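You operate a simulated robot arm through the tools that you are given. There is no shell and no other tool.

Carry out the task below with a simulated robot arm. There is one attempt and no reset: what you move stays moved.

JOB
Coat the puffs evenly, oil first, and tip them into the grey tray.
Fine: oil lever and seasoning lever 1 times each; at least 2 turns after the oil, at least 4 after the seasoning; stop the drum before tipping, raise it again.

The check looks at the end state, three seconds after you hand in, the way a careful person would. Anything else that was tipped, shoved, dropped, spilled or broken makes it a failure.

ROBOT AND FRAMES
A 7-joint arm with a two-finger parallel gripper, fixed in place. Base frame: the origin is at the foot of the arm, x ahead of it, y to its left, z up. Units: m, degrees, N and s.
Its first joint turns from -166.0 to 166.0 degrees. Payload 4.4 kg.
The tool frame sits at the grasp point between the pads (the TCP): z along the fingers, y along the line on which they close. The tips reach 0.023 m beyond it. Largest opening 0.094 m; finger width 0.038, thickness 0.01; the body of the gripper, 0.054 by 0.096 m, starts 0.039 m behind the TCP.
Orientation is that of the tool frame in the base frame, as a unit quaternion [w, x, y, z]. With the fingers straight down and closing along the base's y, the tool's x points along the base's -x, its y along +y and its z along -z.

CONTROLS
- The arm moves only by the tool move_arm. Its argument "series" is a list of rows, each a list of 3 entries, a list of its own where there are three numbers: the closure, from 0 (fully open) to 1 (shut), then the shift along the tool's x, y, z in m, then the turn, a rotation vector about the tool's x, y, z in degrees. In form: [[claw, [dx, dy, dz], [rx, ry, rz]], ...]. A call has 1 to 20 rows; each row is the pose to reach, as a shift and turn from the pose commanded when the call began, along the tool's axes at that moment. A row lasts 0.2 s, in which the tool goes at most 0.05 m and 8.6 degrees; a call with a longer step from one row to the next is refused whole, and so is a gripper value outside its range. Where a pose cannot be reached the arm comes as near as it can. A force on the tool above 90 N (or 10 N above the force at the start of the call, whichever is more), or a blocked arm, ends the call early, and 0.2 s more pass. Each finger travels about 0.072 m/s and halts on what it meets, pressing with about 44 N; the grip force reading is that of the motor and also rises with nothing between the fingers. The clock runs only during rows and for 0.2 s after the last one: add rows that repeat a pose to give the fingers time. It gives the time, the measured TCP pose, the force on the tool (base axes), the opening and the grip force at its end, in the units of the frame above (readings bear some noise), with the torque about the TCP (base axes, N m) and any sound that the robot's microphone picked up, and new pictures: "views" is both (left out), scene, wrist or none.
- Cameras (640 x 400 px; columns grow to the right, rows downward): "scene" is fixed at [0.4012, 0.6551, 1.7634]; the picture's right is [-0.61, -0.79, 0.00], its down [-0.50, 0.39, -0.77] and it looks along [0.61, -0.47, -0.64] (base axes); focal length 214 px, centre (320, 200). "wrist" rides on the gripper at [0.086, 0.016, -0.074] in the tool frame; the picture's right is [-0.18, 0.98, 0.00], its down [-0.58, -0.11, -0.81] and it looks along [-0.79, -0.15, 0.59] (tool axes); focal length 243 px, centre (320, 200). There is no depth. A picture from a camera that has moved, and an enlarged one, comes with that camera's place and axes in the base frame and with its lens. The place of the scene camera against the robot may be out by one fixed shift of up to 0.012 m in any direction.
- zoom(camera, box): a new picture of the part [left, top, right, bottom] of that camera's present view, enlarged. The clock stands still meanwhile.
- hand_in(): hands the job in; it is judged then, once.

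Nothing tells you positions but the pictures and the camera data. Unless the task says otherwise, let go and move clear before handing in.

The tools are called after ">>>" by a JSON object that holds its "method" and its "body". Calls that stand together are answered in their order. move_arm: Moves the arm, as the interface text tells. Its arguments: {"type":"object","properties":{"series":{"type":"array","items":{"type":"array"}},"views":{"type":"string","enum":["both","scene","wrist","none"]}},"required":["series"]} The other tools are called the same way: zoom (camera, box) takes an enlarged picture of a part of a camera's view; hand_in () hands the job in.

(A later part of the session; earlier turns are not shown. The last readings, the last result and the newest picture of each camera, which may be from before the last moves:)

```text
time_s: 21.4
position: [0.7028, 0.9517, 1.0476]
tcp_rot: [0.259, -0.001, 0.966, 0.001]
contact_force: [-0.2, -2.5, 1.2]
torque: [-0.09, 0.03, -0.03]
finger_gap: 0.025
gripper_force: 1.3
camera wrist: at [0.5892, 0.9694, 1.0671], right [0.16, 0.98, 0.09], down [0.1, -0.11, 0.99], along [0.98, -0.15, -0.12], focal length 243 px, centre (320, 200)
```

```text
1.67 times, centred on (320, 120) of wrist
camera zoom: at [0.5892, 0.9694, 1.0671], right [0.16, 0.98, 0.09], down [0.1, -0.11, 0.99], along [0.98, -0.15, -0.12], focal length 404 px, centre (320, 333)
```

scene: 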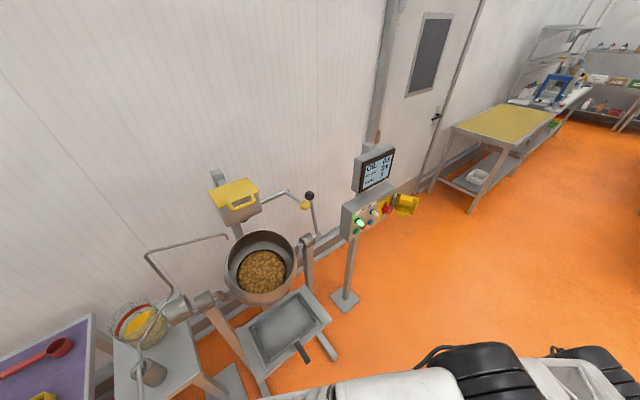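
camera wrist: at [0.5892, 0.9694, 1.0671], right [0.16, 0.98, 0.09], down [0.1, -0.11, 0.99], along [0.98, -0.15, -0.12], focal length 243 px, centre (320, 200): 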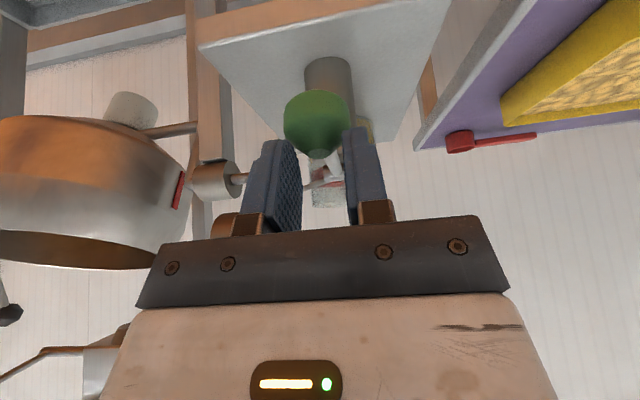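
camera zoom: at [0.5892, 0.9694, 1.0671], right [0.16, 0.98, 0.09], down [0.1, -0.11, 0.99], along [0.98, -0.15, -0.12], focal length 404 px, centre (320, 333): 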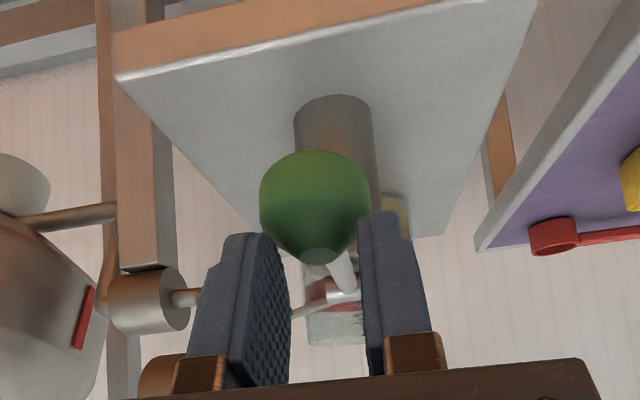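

The knob is now seated between the fingertips, offset about 3 mm toward −y. I'll correct that and keep pushing down along the arc.

>>> {"method": "move_arm", "body": {"series": [[0.745, [0.003, -0.003, 0.006], [0, 0, 0]], [0.745, [0.008, -0.003, 0.015], [0, 0, 0]], [0.745, [0.0117, -0.003, 0.024], [0, 0, 0]], [0.745, [0.0145, -0.003, 0.034], [0, 0, 0]], [0.745, [0.017, -0.003, 0.0436], [0, 0, 0]]], "views": "both"}}

>>> {"method": "zoom", "body": {"camera": "wrist", "box": [220, 0, 420, 240]}}

>>> {"method": "zoom", "body": {"camera": "scene", "box": [345, 140, 405, 200]}}

```text
time_s: 22.6
position: [0.7073, 0.9486, 1.0049]
tcp_rot: [0.261, 0.0, 0.965, 0.002]
contact_force: [-9.2, 13.1, 22.3]
torque: [0.63, 0.09, 0.24]
finger_gap: 0.0291
gripper_force: 6.1
camera wrist: at [0.5948, 0.9673, 1.0244], right [0.16, 0.98, 0.1], down [0.1, -0.11, 0.99], along [0.98, -0.15, -0.11], focal length 243 px, centre (320, 200)
```

scene: 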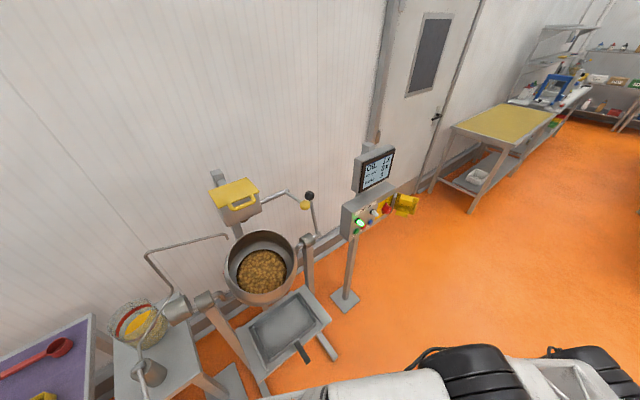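
wrist: 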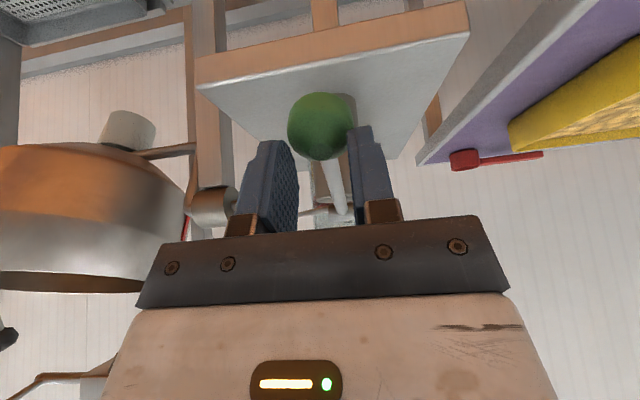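

```text
1.67 times, centred on (320, 120) of wrist
camera zoom: at [0.5948, 0.9673, 1.0244], right [0.16, 0.98, 0.1], down [0.1, -0.11, 0.99], along [0.98, -0.15, -0.11], focal length 404 px, centre (320, 333)
```

zoom: 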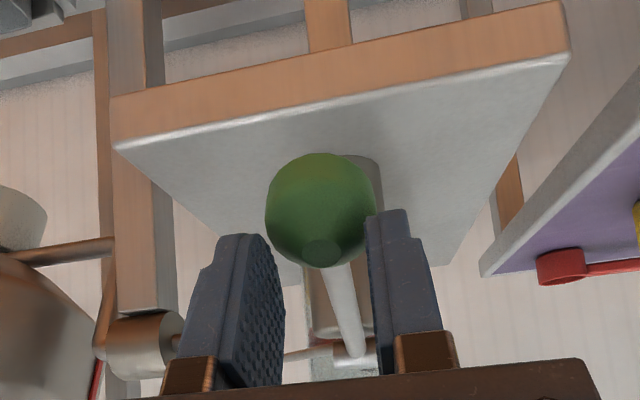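

```text
6.67 times, centred on (375, 170) of scene
camera zoom: at [0.4012, 0.6551, 1.7634], right [-0.61, -0.79, 0.0], down [-0.5, 0.39, -0.77], along [0.61, -0.47, -0.64], focal length 1430 px, centre (-47, 400)
```

zoom: 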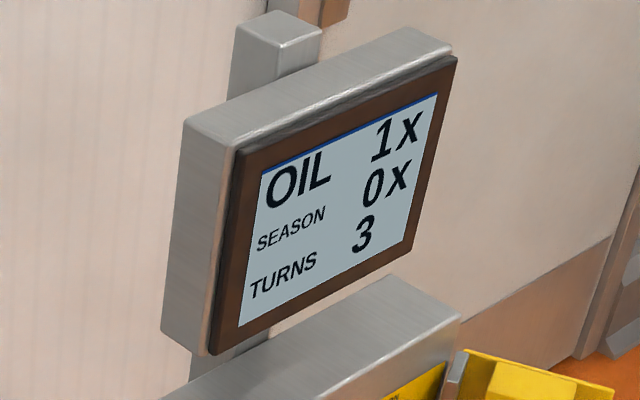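

OIL now reads 1x (at TURNS 3). I'll let the lever return smoothly by backing off along the same path.

>>> {"method": "move_arm", "body": {"series": [[0.745, [-0.0055, 0.001, -0.02], [0, 0, 0]], [0.745, [-0.011, 0.002, -0.038], [0, 0, 0]], [0.745, [-0.019, 0.003, -0.055], [0, 0, 0]], [0.745, [-0.023, 0.003, -0.085], [0, 0, 0]], [0.745, [-0.023, 0.003, -0.125], [0, 0, 0]], [0.745, [-0.023, 0.003, -0.165], [0, 0, 0]]], "views": "both"}}

>>> {"method": "zoom", "body": {"camera": "scene", "box": [345, 140, 405, 200]}}

>>> {"method": "zoom", "body": {"camera": "wrist", "box": [0, 0, 320, 400]}}

```text
time_s: 24.0
position: [0.6472, 0.9515, 1.1532]
tcp_rot: [0.258, -0.001, 0.966, 0.0]
contact_force: [-0.1, 0.5, -1.8]
torque: [0.0, -0.03, 0.01]
finger_gap: 0.024
gripper_force: 0.0
camera wrist: at [0.5338, 0.9699, 1.1737], right [0.16, 0.98, 0.09], down [0.1, -0.11, 0.99], along [0.98, -0.15, -0.12], focal length 243 px, centre (320, 200)
```

scene: 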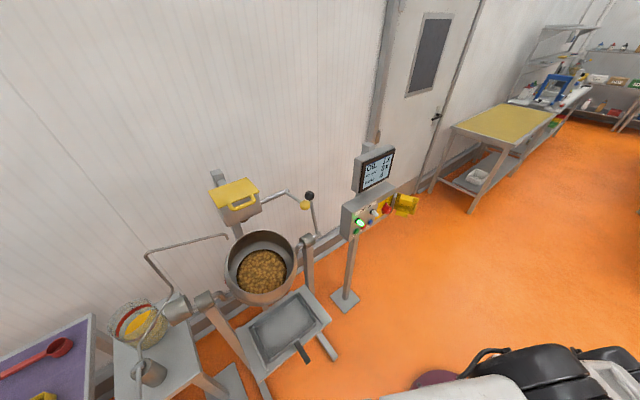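
wrist: 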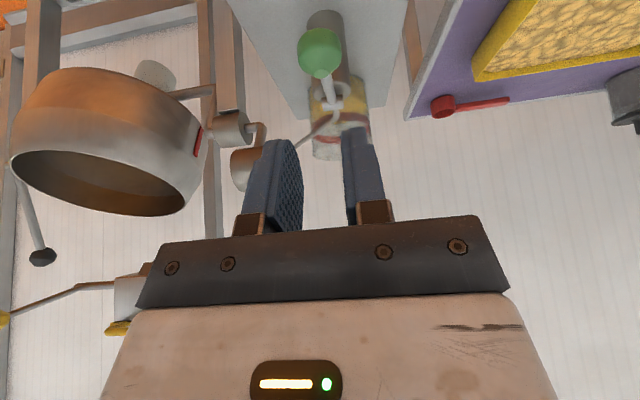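

```text
6.67 times, centred on (375, 170) of scene
camera zoom: at [0.4012, 0.6551, 1.7634], right [-0.61, -0.79, 0.0], down [-0.5, 0.39, -0.77], along [0.61, -0.47, -0.64], focal length 1430 px, centre (-47, 400)
```

zoom: 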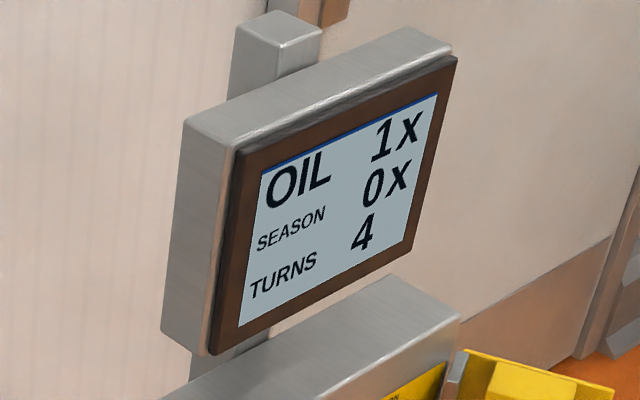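

```text
1.00 times, centred on (160, 200) of wrist (not enlarged: the box is as wide or as high as the picture)
camera zoom: at [0.5338, 0.9699, 1.1737], right [0.16, 0.98, 0.09], down [0.1, -0.11, 0.99], along [0.98, -0.15, -0.12], focal length 243 px, centre (480, 200)
```

zoom: 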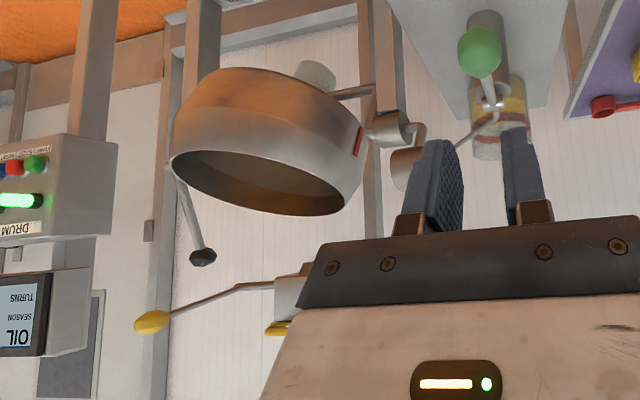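

The oil lever has returned to its rest position, OIL reads 1x and TURNS 4. The seasoning knob triangulates to (0.861, 0.355, 1.275) with its pivot near (1.004, 0.355, 1.26), so I'll move to hover above it while the drum makes its turns.

>>> {"method": "move_arm", "body": {"series": [[0.745, [-0.0176, -0.0426, -0.0077], [0, 0, 0]], [0.745, [-0.0352, -0.0852, -0.0155], [0, 0, 0]], [0.745, [-0.0528, -0.1278, -0.0232], [0, 0, 0]], [0.745, [-0.0703, -0.1704, -0.031], [0, 0, 0]], [0.745, [-0.0879, -0.213, -0.0387], [0, 0, 0]], [0.745, [-0.1055, -0.2556, -0.0465], [0, 0, 0]], [0.745, [-0.1231, -0.2983, -0.0542], [0, 0, 0]], [0.745, [-0.1407, -0.3409, -0.0619], [0, 0, 0]], [0.745, [-0.1583, -0.3835, -0.0697], [0, 0, 0]], [0.745, [-0.1759, -0.4261, -0.0774], [0, 0, 0]], [0.745, [-0.1934, -0.4687, -0.0852], [0, 0, 0]], [0.745, [-0.211, -0.5113, -0.0929], [0, 0, 0]], [0.745, [-0.2286, -0.5539, -0.1007], [0, 0, 0]], [0.745, [-0.2462, -0.5965, -0.1084], [0, 0, 0]]], "views": "both"}}

>>> {"method": "zoom", "body": {"camera": "scene", "box": [345, 140, 405, 200]}}

>>> {"method": "zoom", "body": {"camera": "wrist", "box": [220, 0, 420, 240]}}

```text
time_s: 27.0
position: [0.8065, 0.3558, 1.3725]
tcp_rot: [0.258, 0.0, 0.966, 0.001]
contact_force: [0.8, 0.1, 0.0]
torque: [0.05, 0.0, 0.04]
finger_gap: 0.024
gripper_force: 0.1
camera wrist: at [0.6929, 0.3734, 1.393], right [0.16, 0.98, 0.09], down [0.1, -0.11, 0.99], along [0.98, -0.15, -0.12], focal length 243 px, centre (320, 200)
```

scene: 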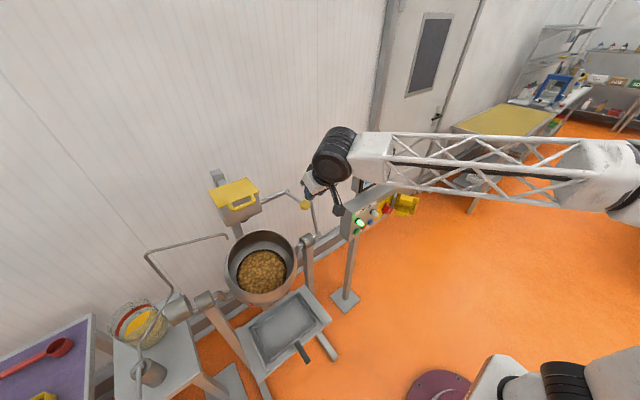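
wrist: 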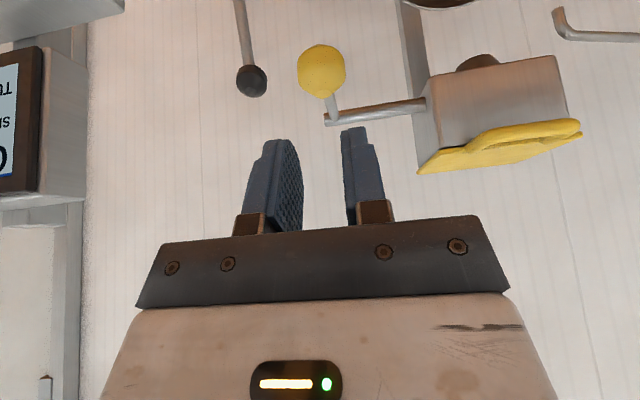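

```text
6.67 times, centred on (375, 170) of scene
camera zoom: at [0.4012, 0.6551, 1.7634], right [-0.61, -0.79, 0.0], down [-0.5, 0.39, -0.77], along [0.61, -0.47, -0.64], focal length 1430 px, centre (-47, 400)
```

zoom: 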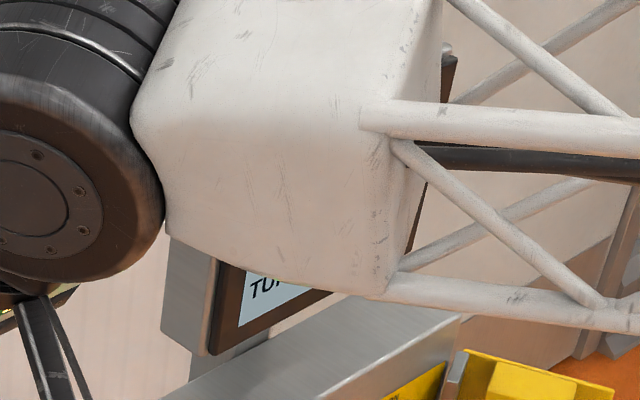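

```text
1.67 times, centred on (320, 120) of wrist
camera zoom: at [0.6929, 0.3734, 1.393], right [0.16, 0.98, 0.09], down [0.1, -0.11, 0.99], along [0.98, -0.15, -0.12], focal length 404 px, centre (320, 333)
```

zoom: 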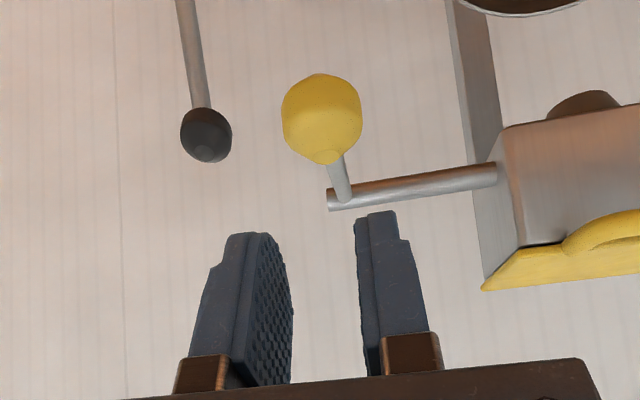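

I'm hovering over the seasoning knob, which is at (0.861, 0.358, 1.277). The arm blocks the scene camera's view of the display, so I'll read it with a wide wrist zoom before pressing.

>>> {"method": "zoom", "body": {"camera": "wrist", "box": [0, 0, 160, 240]}}

>>> {"method": "zoom", "body": {"camera": "wrist", "box": [0, 0, 320, 400]}}

```text
1.67 times, centred on (80, 120) of wrist
camera zoom: at [0.6929, 0.3734, 1.393], right [0.16, 0.98, 0.09], down [0.1, -0.11, 0.99], along [0.98, -0.15, -0.12], focal length 404 px, centre (720, 333)
```

zoom: 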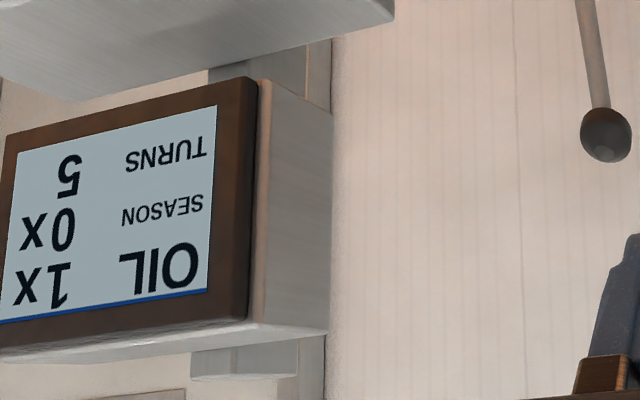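

```text
1.00 times, centred on (160, 200) of wrist (not enlarged: the box is as wide or as high as the picture)
camera zoom: at [0.6929, 0.3734, 1.393], right [0.16, 0.98, 0.09], down [0.1, -0.11, 0.99], along [0.98, -0.15, -0.12], focal length 243 px, centre (480, 200)
```

zoom: 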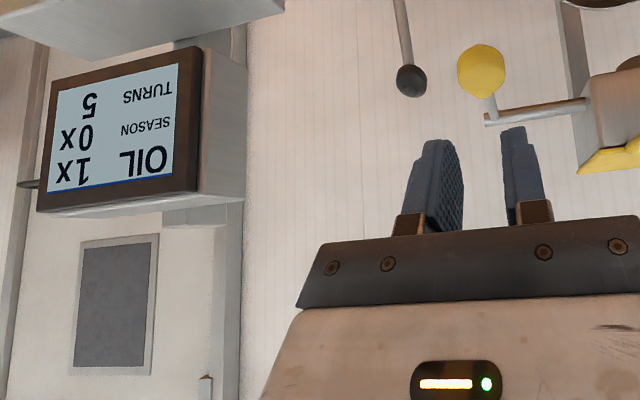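

OIL 1x and TURNS 5. I'll wait a little more for a clear margin of 2+ turns after the oil while moving to just above the seasoning knob.

>>> {"method": "move_arm", "body": {"series": [[0.745, [0, 0.002, 0.015], [0, 0, 0]], [0.745, [0, 0.002, 0.03], [0, 0, 0]], [0.745, [0, 0.002, 0.045], [0, 0, 0]], [0.745, [0, 0.002, 0.045], [0, 0, 0]], [0.745, [0, 0.002, 0.045], [0, 0, 0]], [0.745, [0, 0.002, 0.045], [0, 0, 0]], [0.745, [0, 0.002, 0.045], [0, 0, 0]], [0.745, [0, 0.002, 0.045], [0, 0, 0]], [0.745, [0, 0.002, 0.045], [0, 0, 0]], [0.745, [0, 0.002, 0.045], [0, 0, 0]], [0.745, [0, 0.002, 0.045], [0, 0, 0]], [0.745, [0, 0.002, 0.045], [0, 0, 0]], [0.745, [0, 0.002, 0.045], [0, 0, 0]], [0.745, [0, 0.002, 0.045], [0, 0, 0]], [0.745, [0, 0.002, 0.045], [0, 0, 0]]], "views": "wrist"}}

>>> {"method": "zoom", "body": {"camera": "wrist", "box": [0, 0, 160, 240]}}

>>> {"method": "zoom", "body": {"camera": "wrist", "box": [220, 0, 420, 240]}}

```text
time_s: 30.2
position: [0.8272, 0.356, 1.334]
tcp_rot: [0.259, -0.001, 0.966, 0.0]
contact_force: [-0.6, -0.1, 0.3]
torque: [0.0, 0.01, 0.0]
finger_gap: 0.024
gripper_force: 0.0
camera wrist: at [0.7145, 0.3754, 1.3542], right [0.16, 0.98, 0.09], down [0.1, -0.11, 0.99], along [0.98, -0.15, -0.12], focal length 243 px, centre (320, 200)
```

wrist: 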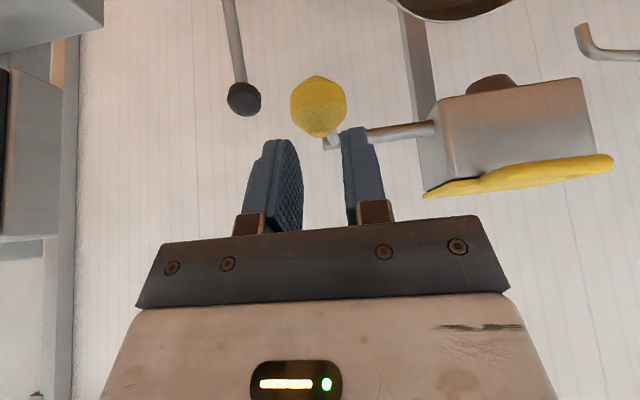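

```text
1.67 times, centred on (80, 120) of wrist
camera zoom: at [0.7145, 0.3754, 1.3542], right [0.16, 0.98, 0.09], down [0.1, -0.11, 0.99], along [0.98, -0.15, -0.12], focal length 404 px, centre (720, 333)
```

zoom: 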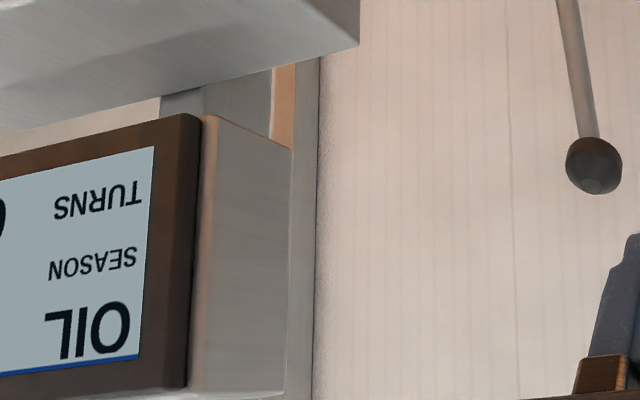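

```text
1.67 times, centred on (320, 120) of wrist
camera zoom: at [0.7145, 0.3754, 1.3542], right [0.16, 0.98, 0.09], down [0.1, -0.11, 0.99], along [0.98, -0.15, -0.12], focal length 404 px, centre (320, 333)
```

zoom: 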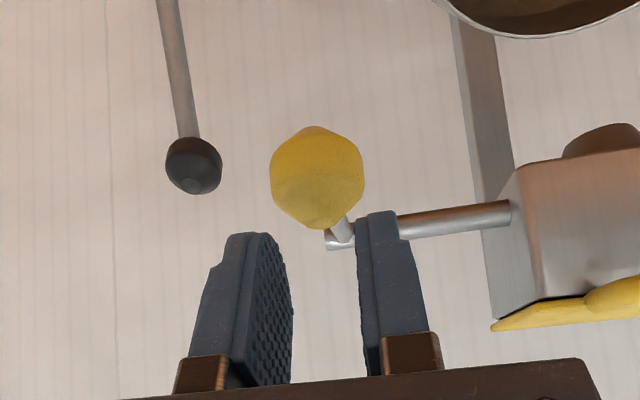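

I'll read the turn counter with the wide wrist view.

>>> {"method": "zoom", "body": {"camera": "wrist", "box": [0, 0, 320, 400]}}

```text
1.00 times, centred on (160, 200) of wrist (not enlarged: the box is as wide or as high as the picture)
camera zoom: at [0.7145, 0.3754, 1.3542], right [0.16, 0.98, 0.09], down [0.1, -0.11, 0.99], along [0.98, -0.15, -0.12], focal length 243 px, centre (480, 200)
```

zoom: 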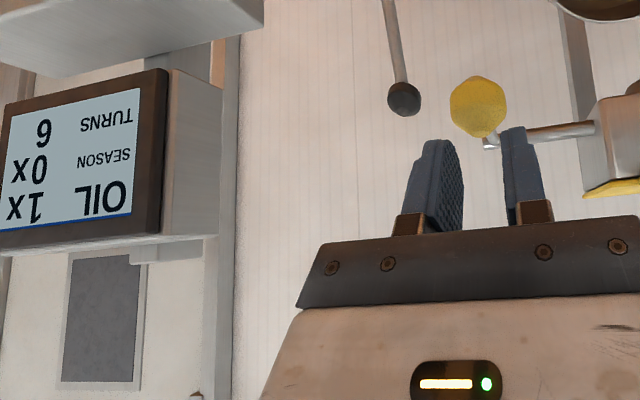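

TURNS is 6 with OIL 1x, so the drum has had enough turns since the oil. I'll now push the seasoning knob down once along its arc.

>>> {"method": "move_arm", "body": {"series": [[0.745, [0, 0.001, 0.015], [0, 0, 0]], [0.745, [0, 0.001, 0.028], [0, 0, 0]], [0.745, [0.006, 0.001, 0.04], [0, 0, 0]], [0.745, [0.0128, 0.001, 0.0493], [0, 0, 0]], [0.745, [0.018, 0.001, 0.061], [0, 0, 0]], [0.745, [0.0234, 0.001, 0.0722], [0, 0, 0]], [0.745, [0.027, 0.001, 0.0845], [0, 0, 0]], [0.745, [0.03, 0.001, 0.0965], [0, 0, 0]]], "views": "both"}}

>>> {"method": "zoom", "body": {"camera": "wrist", "box": [0, 0, 320, 400]}}

>>> {"method": "zoom", "body": {"camera": "wrist", "box": [220, 0, 420, 240]}}

```text
time_s: 32.0
position: [0.8501, 0.3565, 1.2369]
tcp_rot: [0.259, 0.0, 0.966, 0.0]
contact_force: [-7.1, -26.3, 22.5]
torque: [-0.94, -0.2, -0.45]
finger_gap: 0.0351
gripper_force: 12.8
camera wrist: at [0.7375, 0.3747, 1.2565], right [0.16, 0.98, 0.09], down [0.1, -0.11, 0.99], along [0.98, -0.15, -0.11], focal length 243 px, centre (320, 200)
```

scene: 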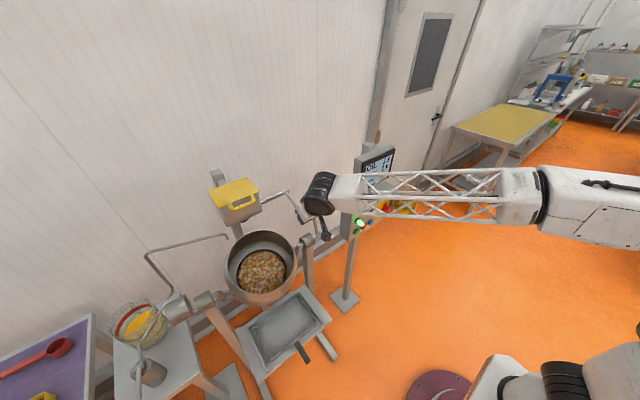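
wrist: 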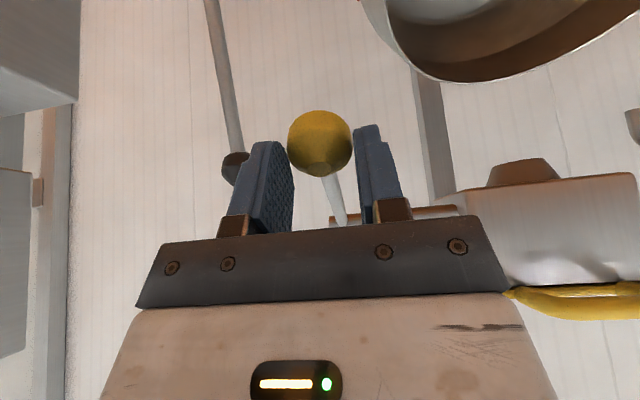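

```text
1.00 times, centred on (160, 200) of wrist (not enlarged: the box is as wide or as high as the picture)
camera zoom: at [0.7375, 0.3747, 1.2565], right [0.16, 0.98, 0.09], down [0.1, -0.11, 0.99], along [0.98, -0.15, -0.11], focal length 243 px, centre (480, 200)
```

zoom: 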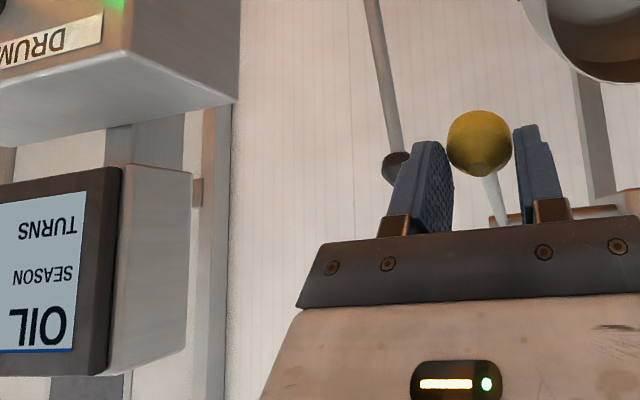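

```text
1.67 times, centred on (320, 120) of wrist
camera zoom: at [0.7375, 0.3747, 1.2565], right [0.16, 0.98, 0.09], down [0.1, -0.11, 0.99], along [0.98, -0.15, -0.11], focal length 404 px, centre (320, 333)
```

zoom: 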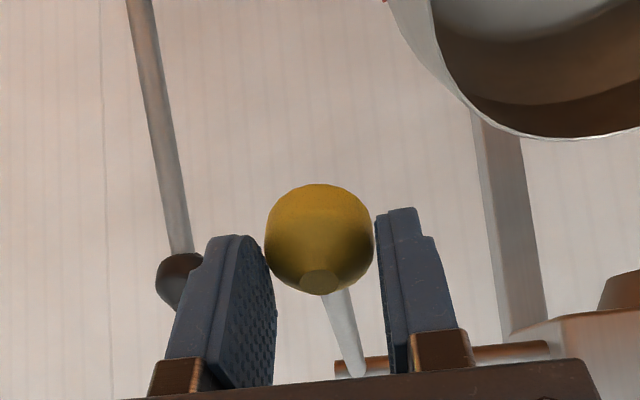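

The puffs look changed in the scene view. I'll check whether the display shows SEASON 1x before releasing.

>>> {"method": "zoom", "body": {"camera": "scene", "box": [345, 140, 405, 200]}}

>>> {"method": "zoom", "body": {"camera": "wrist", "box": [0, 0, 40, 400]}}

>>> {"method": "zoom", "body": {"camera": "scene", "box": [220, 220, 310, 310]}}

```text
6.67 times, centred on (375, 170) of scene
camera zoom: at [0.4012, 0.6551, 1.7634], right [-0.61, -0.79, 0.0], down [-0.5, 0.39, -0.77], along [0.61, -0.47, -0.64], focal length 1430 px, centre (-47, 400)
```

zoom: 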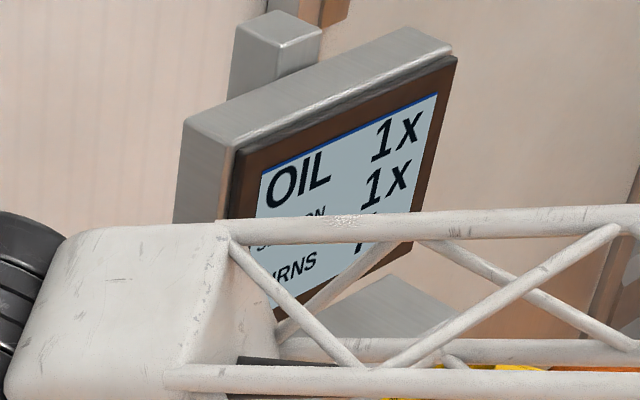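

```text
1.00 times, centred on (20, 200) of wrist (not enlarged: the box is as wide or as high as the picture)
camera zoom: at [0.7375, 0.3747, 1.2565], right [0.16, 0.98, 0.09], down [0.1, -0.11, 0.99], along [0.98, -0.15, -0.11], focal length 243 px, centre (620, 200)
```

zoom: 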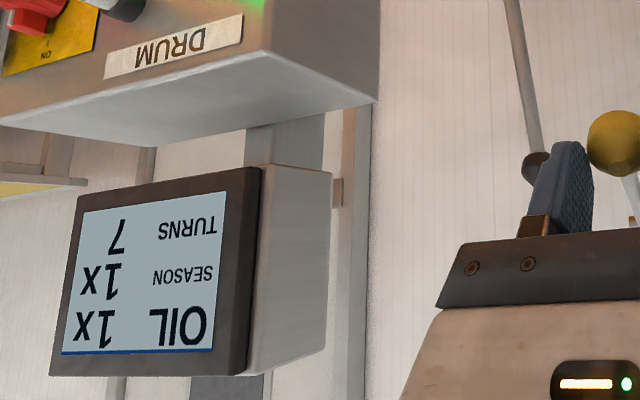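

```text
4.44 times, centred on (265, 265) of scene
camera zoom: at [0.4012, 0.6551, 1.7634], right [-0.61, -0.79, 0.0], down [-0.5, 0.39, -0.77], along [0.61, -0.47, -0.64], focal length 953 px, centre (564, -89)
```

zoom: 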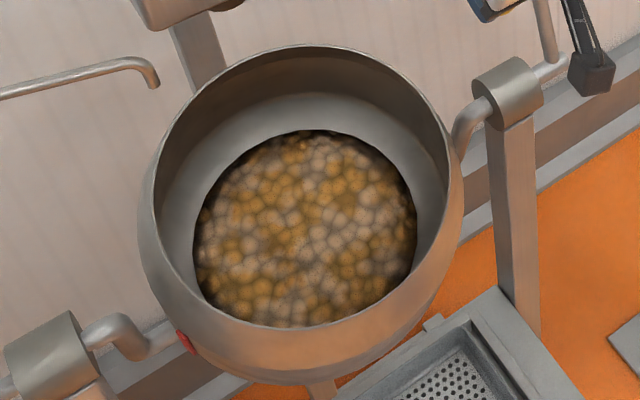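

OIL 1x, SEASON 1x, TURNS 7. I'll ride the lever back up along its arc, open the fingers at the rest position to free the ball, and back away.

>>> {"method": "move_arm", "body": {"series": [[0.745, [-0.0035, -0.001, -0.012], [0, 0, 0]], [0.745, [-0.0066, -0.002, -0.0243], [0, 0, 0]], [0.745, [-0.012, -0.002, -0.036], [0, 0, 0]], [0.745, [-0.0172, -0.002, -0.0472], [0, 0, 0]], [0.745, [-0.024, -0.002, -0.058], [0, 0, 0]], [0.6, [-0.03, -0.002, -0.068], [0, 0, 0]], [0.5, [-0.03, -0.002, -0.071], [0, 0, 0]], [0.5, [-0.03, -0.002, -0.08], [0, 0, 0]], [0.5, [-0.03, -0.002, -0.11], [0, 0, 0]], [0.5, [-0.03, -0.002, -0.15], [0, 0, 0]], [0.8, [-0.03, -0.002, -0.18], [0, 0, 0]]], "views": "both"}}

>>> {"method": "zoom", "body": {"camera": "wrist", "box": [0, 0, 320, 400]}}

```text
time_s: 34.4
position: [0.7852, 0.3556, 1.4051]
tcp_rot: [0.258, -0.001, 0.966, 0.0]
contact_force: [-0.2, -0.4, -0.8]
torque: [0.01, -0.01, 0.0]
finger_gap: 0.0188
gripper_force: 0.1
camera wrist: at [0.6727, 0.3743, 1.4255], right [0.16, 0.98, 0.09], down [0.1, -0.11, 0.99], along [0.98, -0.15, -0.12], focal length 243 px, centre (320, 200)
```

scene: 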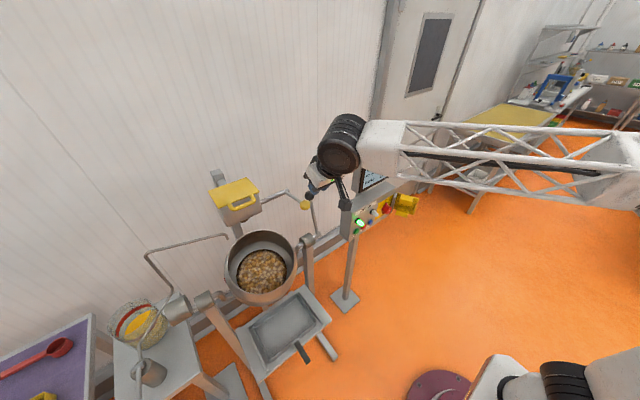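
wrist: 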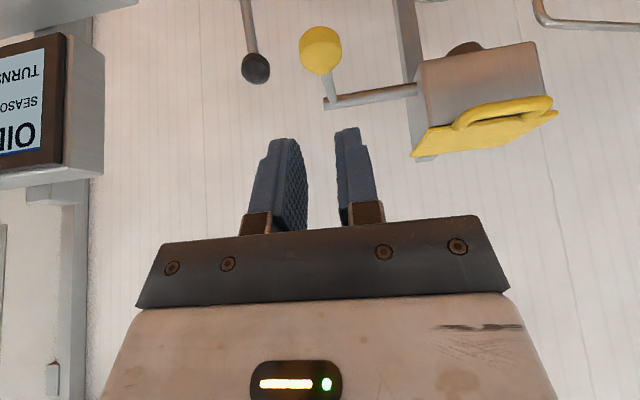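

```text
1.00 times, centred on (160, 200) of wrist (not enlarged: the box is as wide or as high as the picture)
camera zoom: at [0.6727, 0.3743, 1.4255], right [0.16, 0.98, 0.09], down [0.1, -0.11, 0.99], along [0.98, -0.15, -0.12], focal length 243 px, centre (480, 200)
```

zoom: 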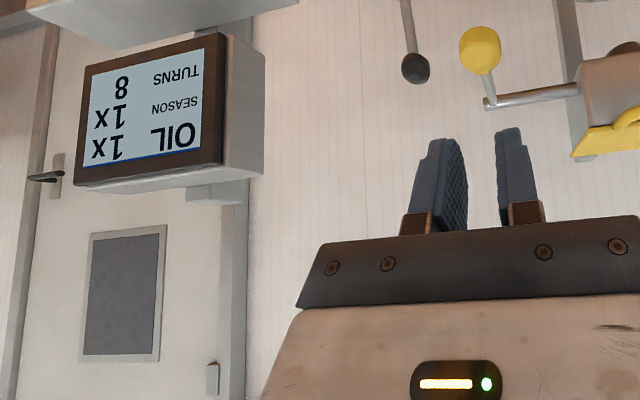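

SEASON is done with the lever back up, and TURNS is 8, so I'll stop once it's clearly past 4 more turns. Meanwhile I'll move to a waiting position in front of the STOP button (0.842, 0.038, 0.979).

>>> {"method": "move_arm", "body": {"series": [[1, [0.0267, -0.0265, 0.0187], [0, -3.33, 0]], [1, [0.0534, -0.0529, 0.0375], [0, -6.67, 0]], [1, [0.0801, -0.0794, 0.0562], [0, -10, 0]], [1, [0.1068, -0.1059, 0.075], [0, -13.33, 0]], [1, [0.1335, -0.1323, 0.0937], [0, -16.67, 0]], [1, [0.1602, -0.1588, 0.1125], [0, -20, 0]], [1, [0.1869, -0.1853, 0.1312], [0, -23.33, 0]], [1, [0.2136, -0.2117, 0.1499], [0, -26.67, 0]], [1, [0.2403, -0.2382, 0.1687], [0, -30, 0]], [1, [0.267, -0.2647, 0.1874], [0, -33.33, 0]], [1, [0.2937, -0.2911, 0.2062], [0, -36.67, 0]], [1, [0.3204, -0.3176, 0.2249], [0, -40, 0]]], "views": "both"}}

>>> {"method": "zoom", "body": {"camera": "scene", "box": [345, 140, 405, 200]}}

>>> {"method": "zoom", "body": {"camera": "wrist", "box": [220, 0, 420, 140]}}

```text
time_s: 37.2
position: [0.6249, 0.0362, 1.0088]
tcp_rot: [0.537, 0.052, 0.842, 0.024]
contact_force: [0.8, 0.0, 0.8]
torque: [0.03, 0.05, -0.04]
finger_gap: 0.0
gripper_force: 42.7
stopped in row 12: the arm was blocked; the commanded pose is now the measured one
camera wrist: at [0.5215, 0.0657, 0.9628], right [0.14, 0.96, 0.26], down [-0.49, -0.16, 0.86], along [0.86, -0.25, 0.45], focal length 243 px, centre (320, 200)
```

scene: 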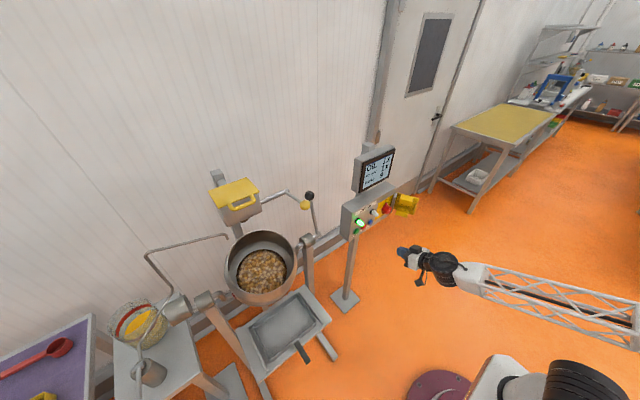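
wrist: 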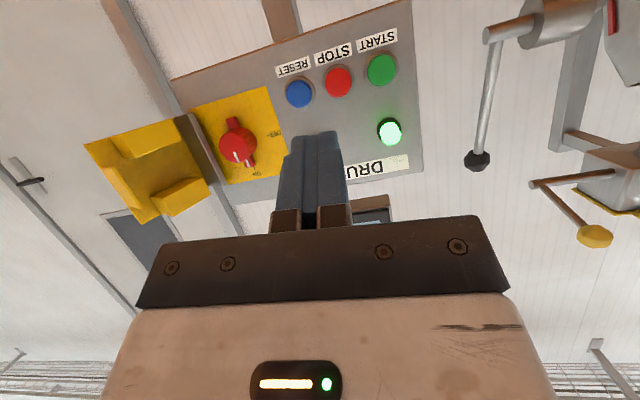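

```text
6.67 times, centred on (375, 170) of scene
camera zoom: at [0.4012, 0.6551, 1.7634], right [-0.61, -0.79, 0.0], down [-0.5, 0.39, -0.77], along [0.61, -0.47, -0.64], focal length 1430 px, centre (-47, 400)
```

zoom: 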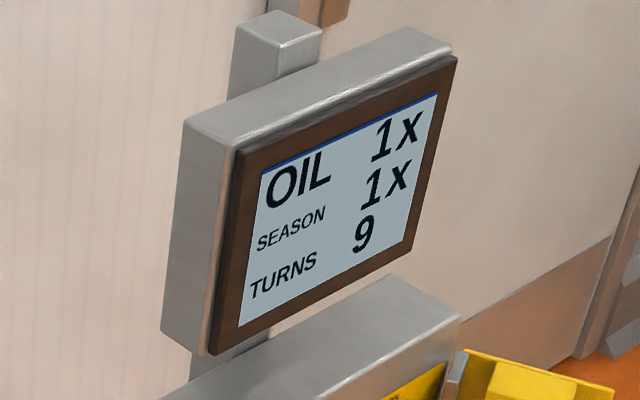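

```text
2.86 times, centred on (320, 70) of wrist
camera zoom: at [0.5215, 0.0657, 0.9628], right [0.14, 0.96, 0.26], down [-0.49, -0.16, 0.86], along [0.86, -0.25, 0.45], focal length 693 px, centre (320, 571)
```

zoom: 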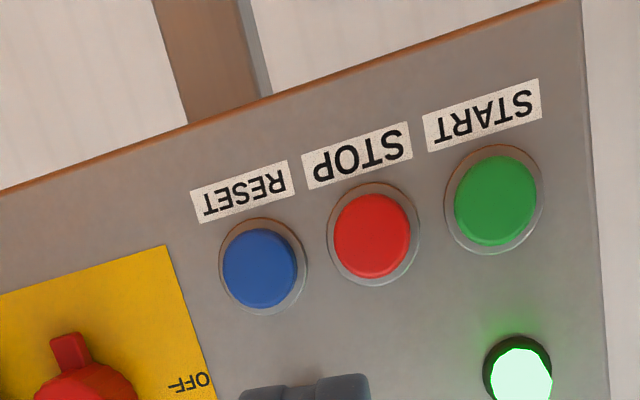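

The arm hit a joint limit near the end of that move, with no contact force, and it's parked in front of the panel with TURNS at 9. I'll re-align to a cleaner pose 10 cm in front of STOP, which triangulates again to (0.842, 0.037, 0.979).

>>> {"method": "move_arm", "body": {"series": [[1, [-0.0045, 0.0013, 0.0241], [-0.43, -3.74, -1.59]], [1, [-0.009, 0.0027, 0.0482], [-0.86, -7.48, -3.18]], [1, [-0.0136, 0.004, 0.0722], [-1.3, -11.22, -4.77]], [1, [-0.0181, 0.0054, 0.0963], [-1.73, -14.96, -6.36]], [1, [-0.0181, 0.0054, 0.0963], [-1.73, -14.96, -6.36]]], "views": "both"}}

>>> {"method": "zoom", "body": {"camera": "scene", "box": [345, 140, 405, 200]}}

```text
time_s: 38.4
position: [0.7195, 0.0537, 0.9889]
tcp_rot: [0.642, 0.006, 0.767, -0.007]
contact_force: [-0.4, -0.2, -0.1]
torque: [0.03, -0.01, 0.03]
finger_gap: 0.0
gripper_force: 42.2
out of reach, approached as far as the arm can: row 1, 4, 5
camera wrist: at [0.6299, 0.0735, 0.9157], right [0.05, 0.98, 0.18], down [-0.69, -0.09, 0.72], along [0.72, -0.16, 0.68], focal length 243 px, centre (320, 200)
```

scene: 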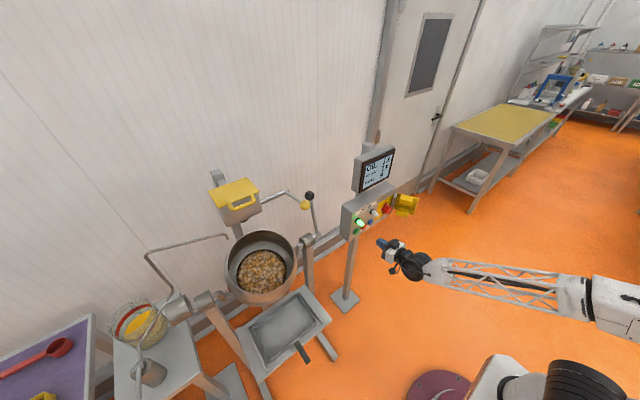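
wrist: 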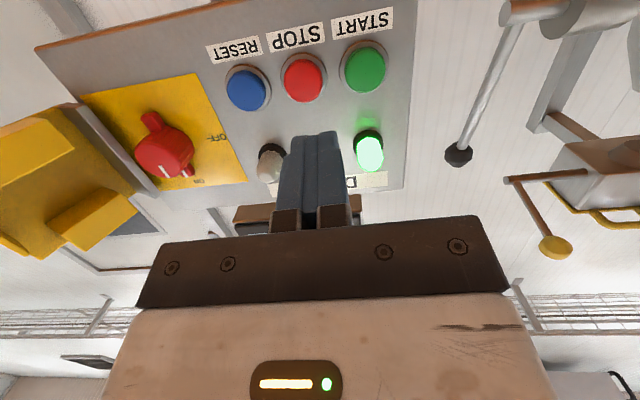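

```text
6.67 times, centred on (375, 170) of scene
camera zoom: at [0.4012, 0.6551, 1.7634], right [-0.61, -0.79, 0.0], down [-0.5, 0.39, -0.77], along [0.61, -0.47, -0.64], focal length 1430 px, centre (-47, 400)
```

zoom: 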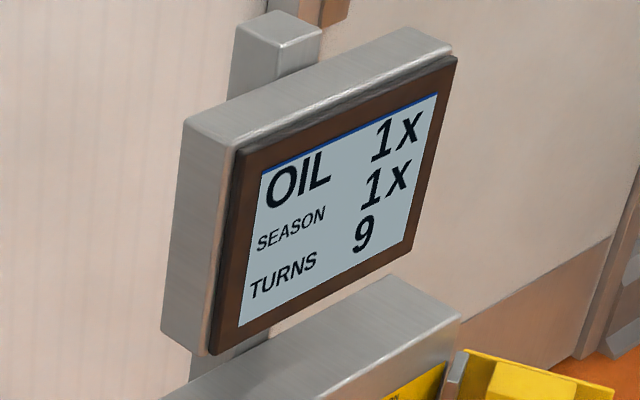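

The arm can't quite get to y=0.037 with zero yaw, since a wrist limit leaves it at 0.054. I'll yaw the tool about 15° toward −y and try the pre-press pose again.

>>> {"method": "move_arm", "body": {"series": [[1, [0.0012, -0.0036, 0.0082], [4.9, 0, 0.9]], [1, [0.0025, -0.0072, 0.0163], [9.8, 0, 1.7]], [1, [0.0037, -0.0108, 0.0245], [14.7, 0, 2.6]], [1, [0.0037, -0.0108, 0.0245], [14.7, 0, 2.6]]], "views": "wrist"}}

>>> {"method": "zoom", "body": {"camera": "scene", "box": [330, 140, 430, 250]}}

```text
time_s: 39.4
position: [0.7426, 0.0427, 0.9804]
tcp_rot: [0.637, 0.1, 0.76, -0.084]
contact_force: [0.2, 0.5, 0.0]
torque: [0.02, -0.04, 0.02]
finger_gap: 0.0
gripper_force: 42.4
camera wrist: at [0.6601, 0.0827, 0.9074], right [0.28, 0.94, 0.18], down [-0.7, 0.07, 0.71], along [0.66, -0.33, 0.68], focal length 243 px, centre (320, 200)
```

wrist: 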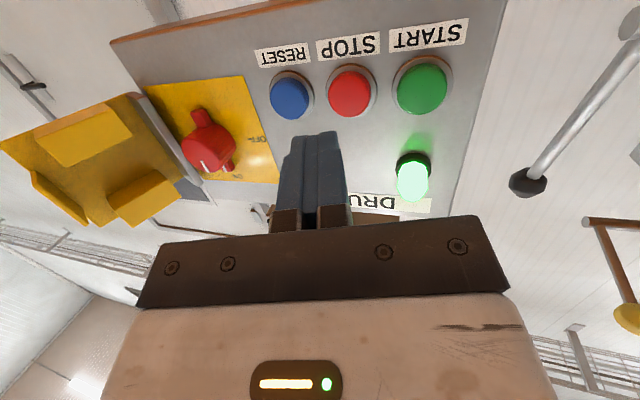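

```text
3.64 times, centred on (380, 195) of scene
camera zoom: at [0.4012, 0.6551, 1.7634], right [-0.61, -0.79, 0.0], down [-0.5, 0.39, -0.77], along [0.61, -0.47, -0.64], focal length 780 px, centre (102, 218)
```

zoom: 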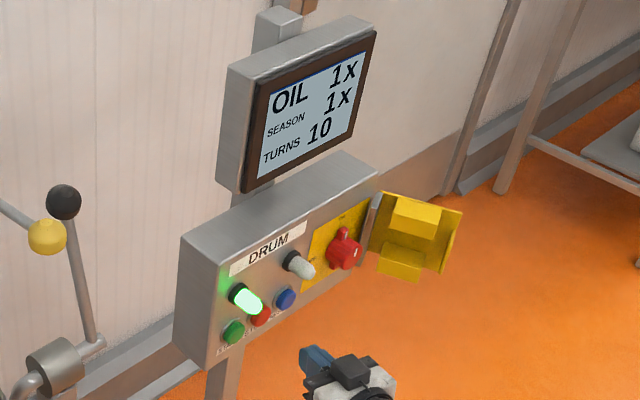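

Now aligned in front of STOP with no limit warning, and TURNS is 10. I'll hold still for a few seconds until the turn count is clearly sufficient.

>>> {"method": "move_arm", "body": {"series": [[1, [0, 0, 0], [0, 0, 0]], [1, [0, 0, 0], [0, 0, 0]], [1, [0, 0, 0], [0, 0, 0]], [1, [0, 0, 0], [0, 0, 0]], [1, [0, 0, 0], [0, 0, 0]], [1, [0, 0, 0], [0, 0, 0]], [1, [0, 0, 0], [0, 0, 0]], [1, [0, 0, 0], [0, 0, 0]], [1, [0, 0, 0], [0, 0, 0]], [1, [0, 0, 0], [0, 0, 0]], [1, [0, 0, 0], [0, 0, 0]], [1, [0, 0, 0], [0, 0, 0]], [1, [0, 0, 0], [0, 0, 0]], [1, [0, 0, 0], [0, 0, 0]], [1, [0, 0, 0], [0, 0, 0]], [1, [0, 0, 0], [0, 0, 0]], [1, [0, 0, 0], [0, 0, 0]], [1, [0, 0, 0], [0, 0, 0]], [1, [0, 0, 0], [0, 0, 0]], [1, [0, 0, 0], [0, 0, 0]]], "views": "scene"}}

>>> {"method": "zoom", "body": {"camera": "scene", "box": [345, 140, 405, 200]}}

>>> {"method": "zoom", "body": {"camera": "scene", "box": [220, 220, 310, 310]}}

```text
time_s: 43.6
position: [0.7415, 0.0422, 0.9801]
tcp_rot: [0.637, 0.099, 0.76, -0.083]
contact_force: [0.6, 0.0, -0.5]
torque: [-0.02, 0.01, -0.01]
finger_gap: 0.0
gripper_force: 42.8
```

scene: 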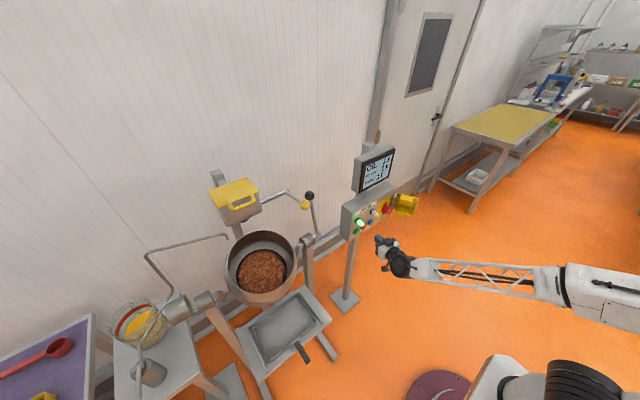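

```text
6.67 times, centred on (375, 170) of scene
camera zoom: at [0.4012, 0.6551, 1.7634], right [-0.61, -0.79, 0.0], down [-0.5, 0.39, -0.77], along [0.61, -0.47, -0.64], focal length 1430 px, centre (-47, 400)
```

zoom: 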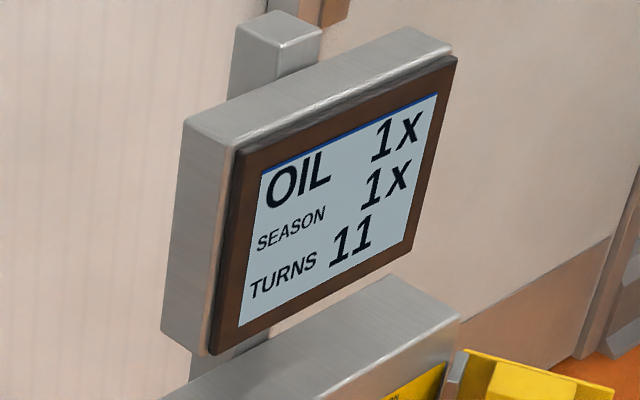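

```text
4.44 times, centred on (265, 265) of scene
camera zoom: at [0.4012, 0.6551, 1.7634], right [-0.61, -0.79, 0.0], down [-0.5, 0.39, -0.77], along [0.61, -0.47, -0.64], focal length 953 px, centre (564, -89)
```

zoom: 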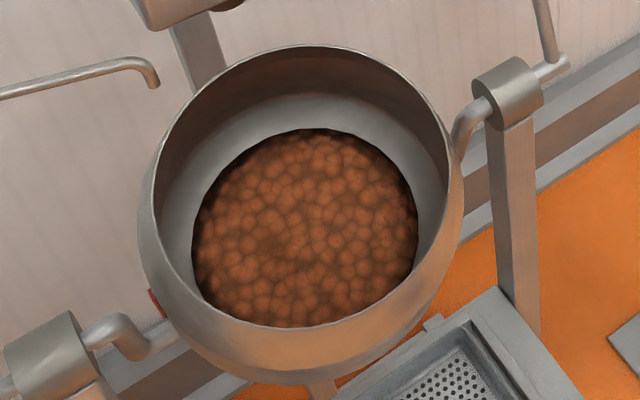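

The puffs are now evenly reddish-brown and TURNS is 11. I'll wait about 2 more seconds for margin before pressing STOP.

>>> {"method": "move_arm", "body": {"series": [[1, [0, 0, 0], [0, 0, 0]], [1, [0, 0, 0], [0, 0, 0]], [1, [0, 0, 0], [0, 0, 0]], [1, [0, 0, 0], [0, 0, 0]], [1, [0, 0, 0], [0, 0, 0]], [1, [0, 0, 0], [0, 0, 0]], [1, [0, 0, 0], [0, 0, 0]], [1, [0, 0, 0], [0, 0, 0]], [1, [0, 0, 0], [0, 0, 0]], [1, [0, 0, 0], [0, 0, 0]]], "views": "none"}}

>>> {"method": "zoom", "body": {"camera": "scene", "box": [345, 140, 405, 200]}}

```text
time_s: 45.8
position: [0.7421, 0.0418, 0.9808]
tcp_rot: [0.638, 0.099, 0.759, -0.083]
contact_force: [-0.1, -0.1, -0.5]
torque: [0.03, 0.02, -0.02]
finger_gap: 0.0
gripper_force: 42.1
```

```text
6.67 times, centred on (375, 170) of scene
camera zoom: at [0.4012, 0.6551, 1.7634], right [-0.61, -0.79, 0.0], down [-0.5, 0.39, -0.77], along [0.61, -0.47, -0.64], focal length 1430 px, centre (-47, 400)
```

zoom: 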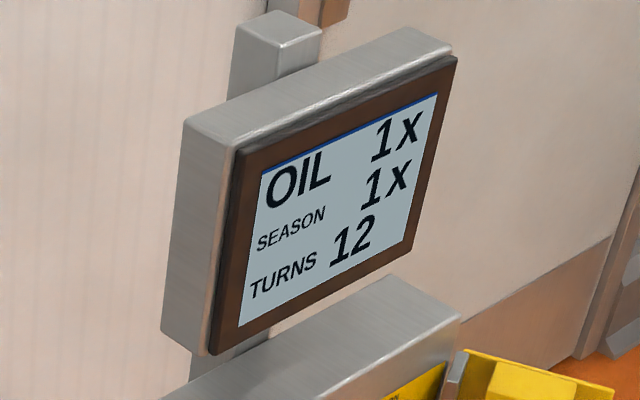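

TURNS 12, OIL 1x, SEASON 1x. I'll press STOP now with a straight +x push.

>>> {"method": "move_arm", "body": {"series": [[1, [-0.0051, 0.0078, 0.0285], [0, 0, 0]], [1, [-0.0093, 0.0142, 0.0523], [0, 0, 0]], [1, [-0.011, 0.0168, 0.0618], [0, 0, 0]], [1, [-0.0119, 0.0181, 0.0666], [0, 0, 0]], [1, [-0.0127, 0.0194, 0.0714], [0, 0, 0]], [1, [-0.0132, 0.0202, 0.0742], [0, 0, 0]]], "views": "both"}}

```text
time_s: 47.2
position: [0.819, 0.0435, 0.9805]
tcp_rot: [0.638, 0.099, 0.759, -0.084]
contact_force: [-23.9, -0.8, 0.7]
torque: [0.01, -0.31, -0.04]
finger_gap: 0.0
gripper_force: 42.4
heard: click
camera wrist: at [0.7377, 0.0836, 0.9077], right [0.28, 0.94, 0.18], down [-0.7, 0.07, 0.71], along [0.66, -0.33, 0.68], focal length 243 px, centre (320, 200)
```

scene: 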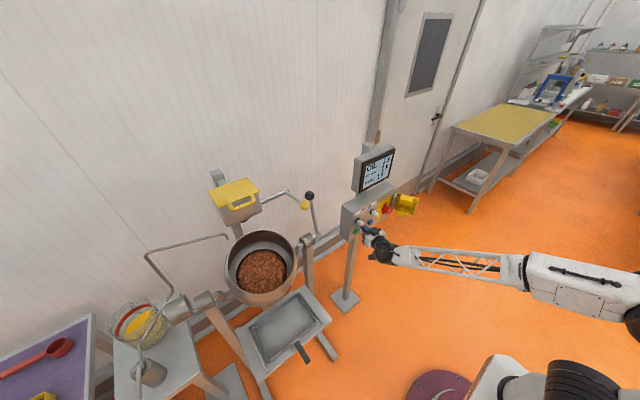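
wrist: 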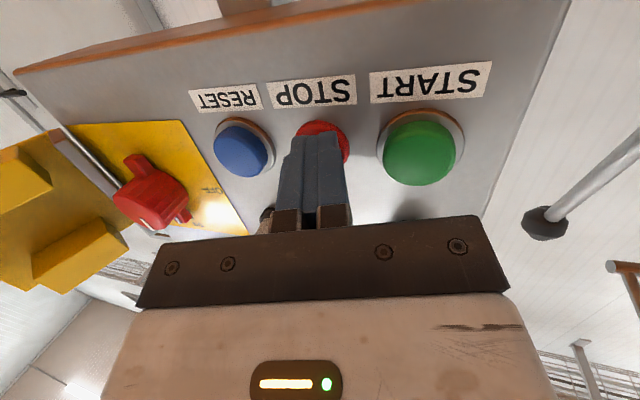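

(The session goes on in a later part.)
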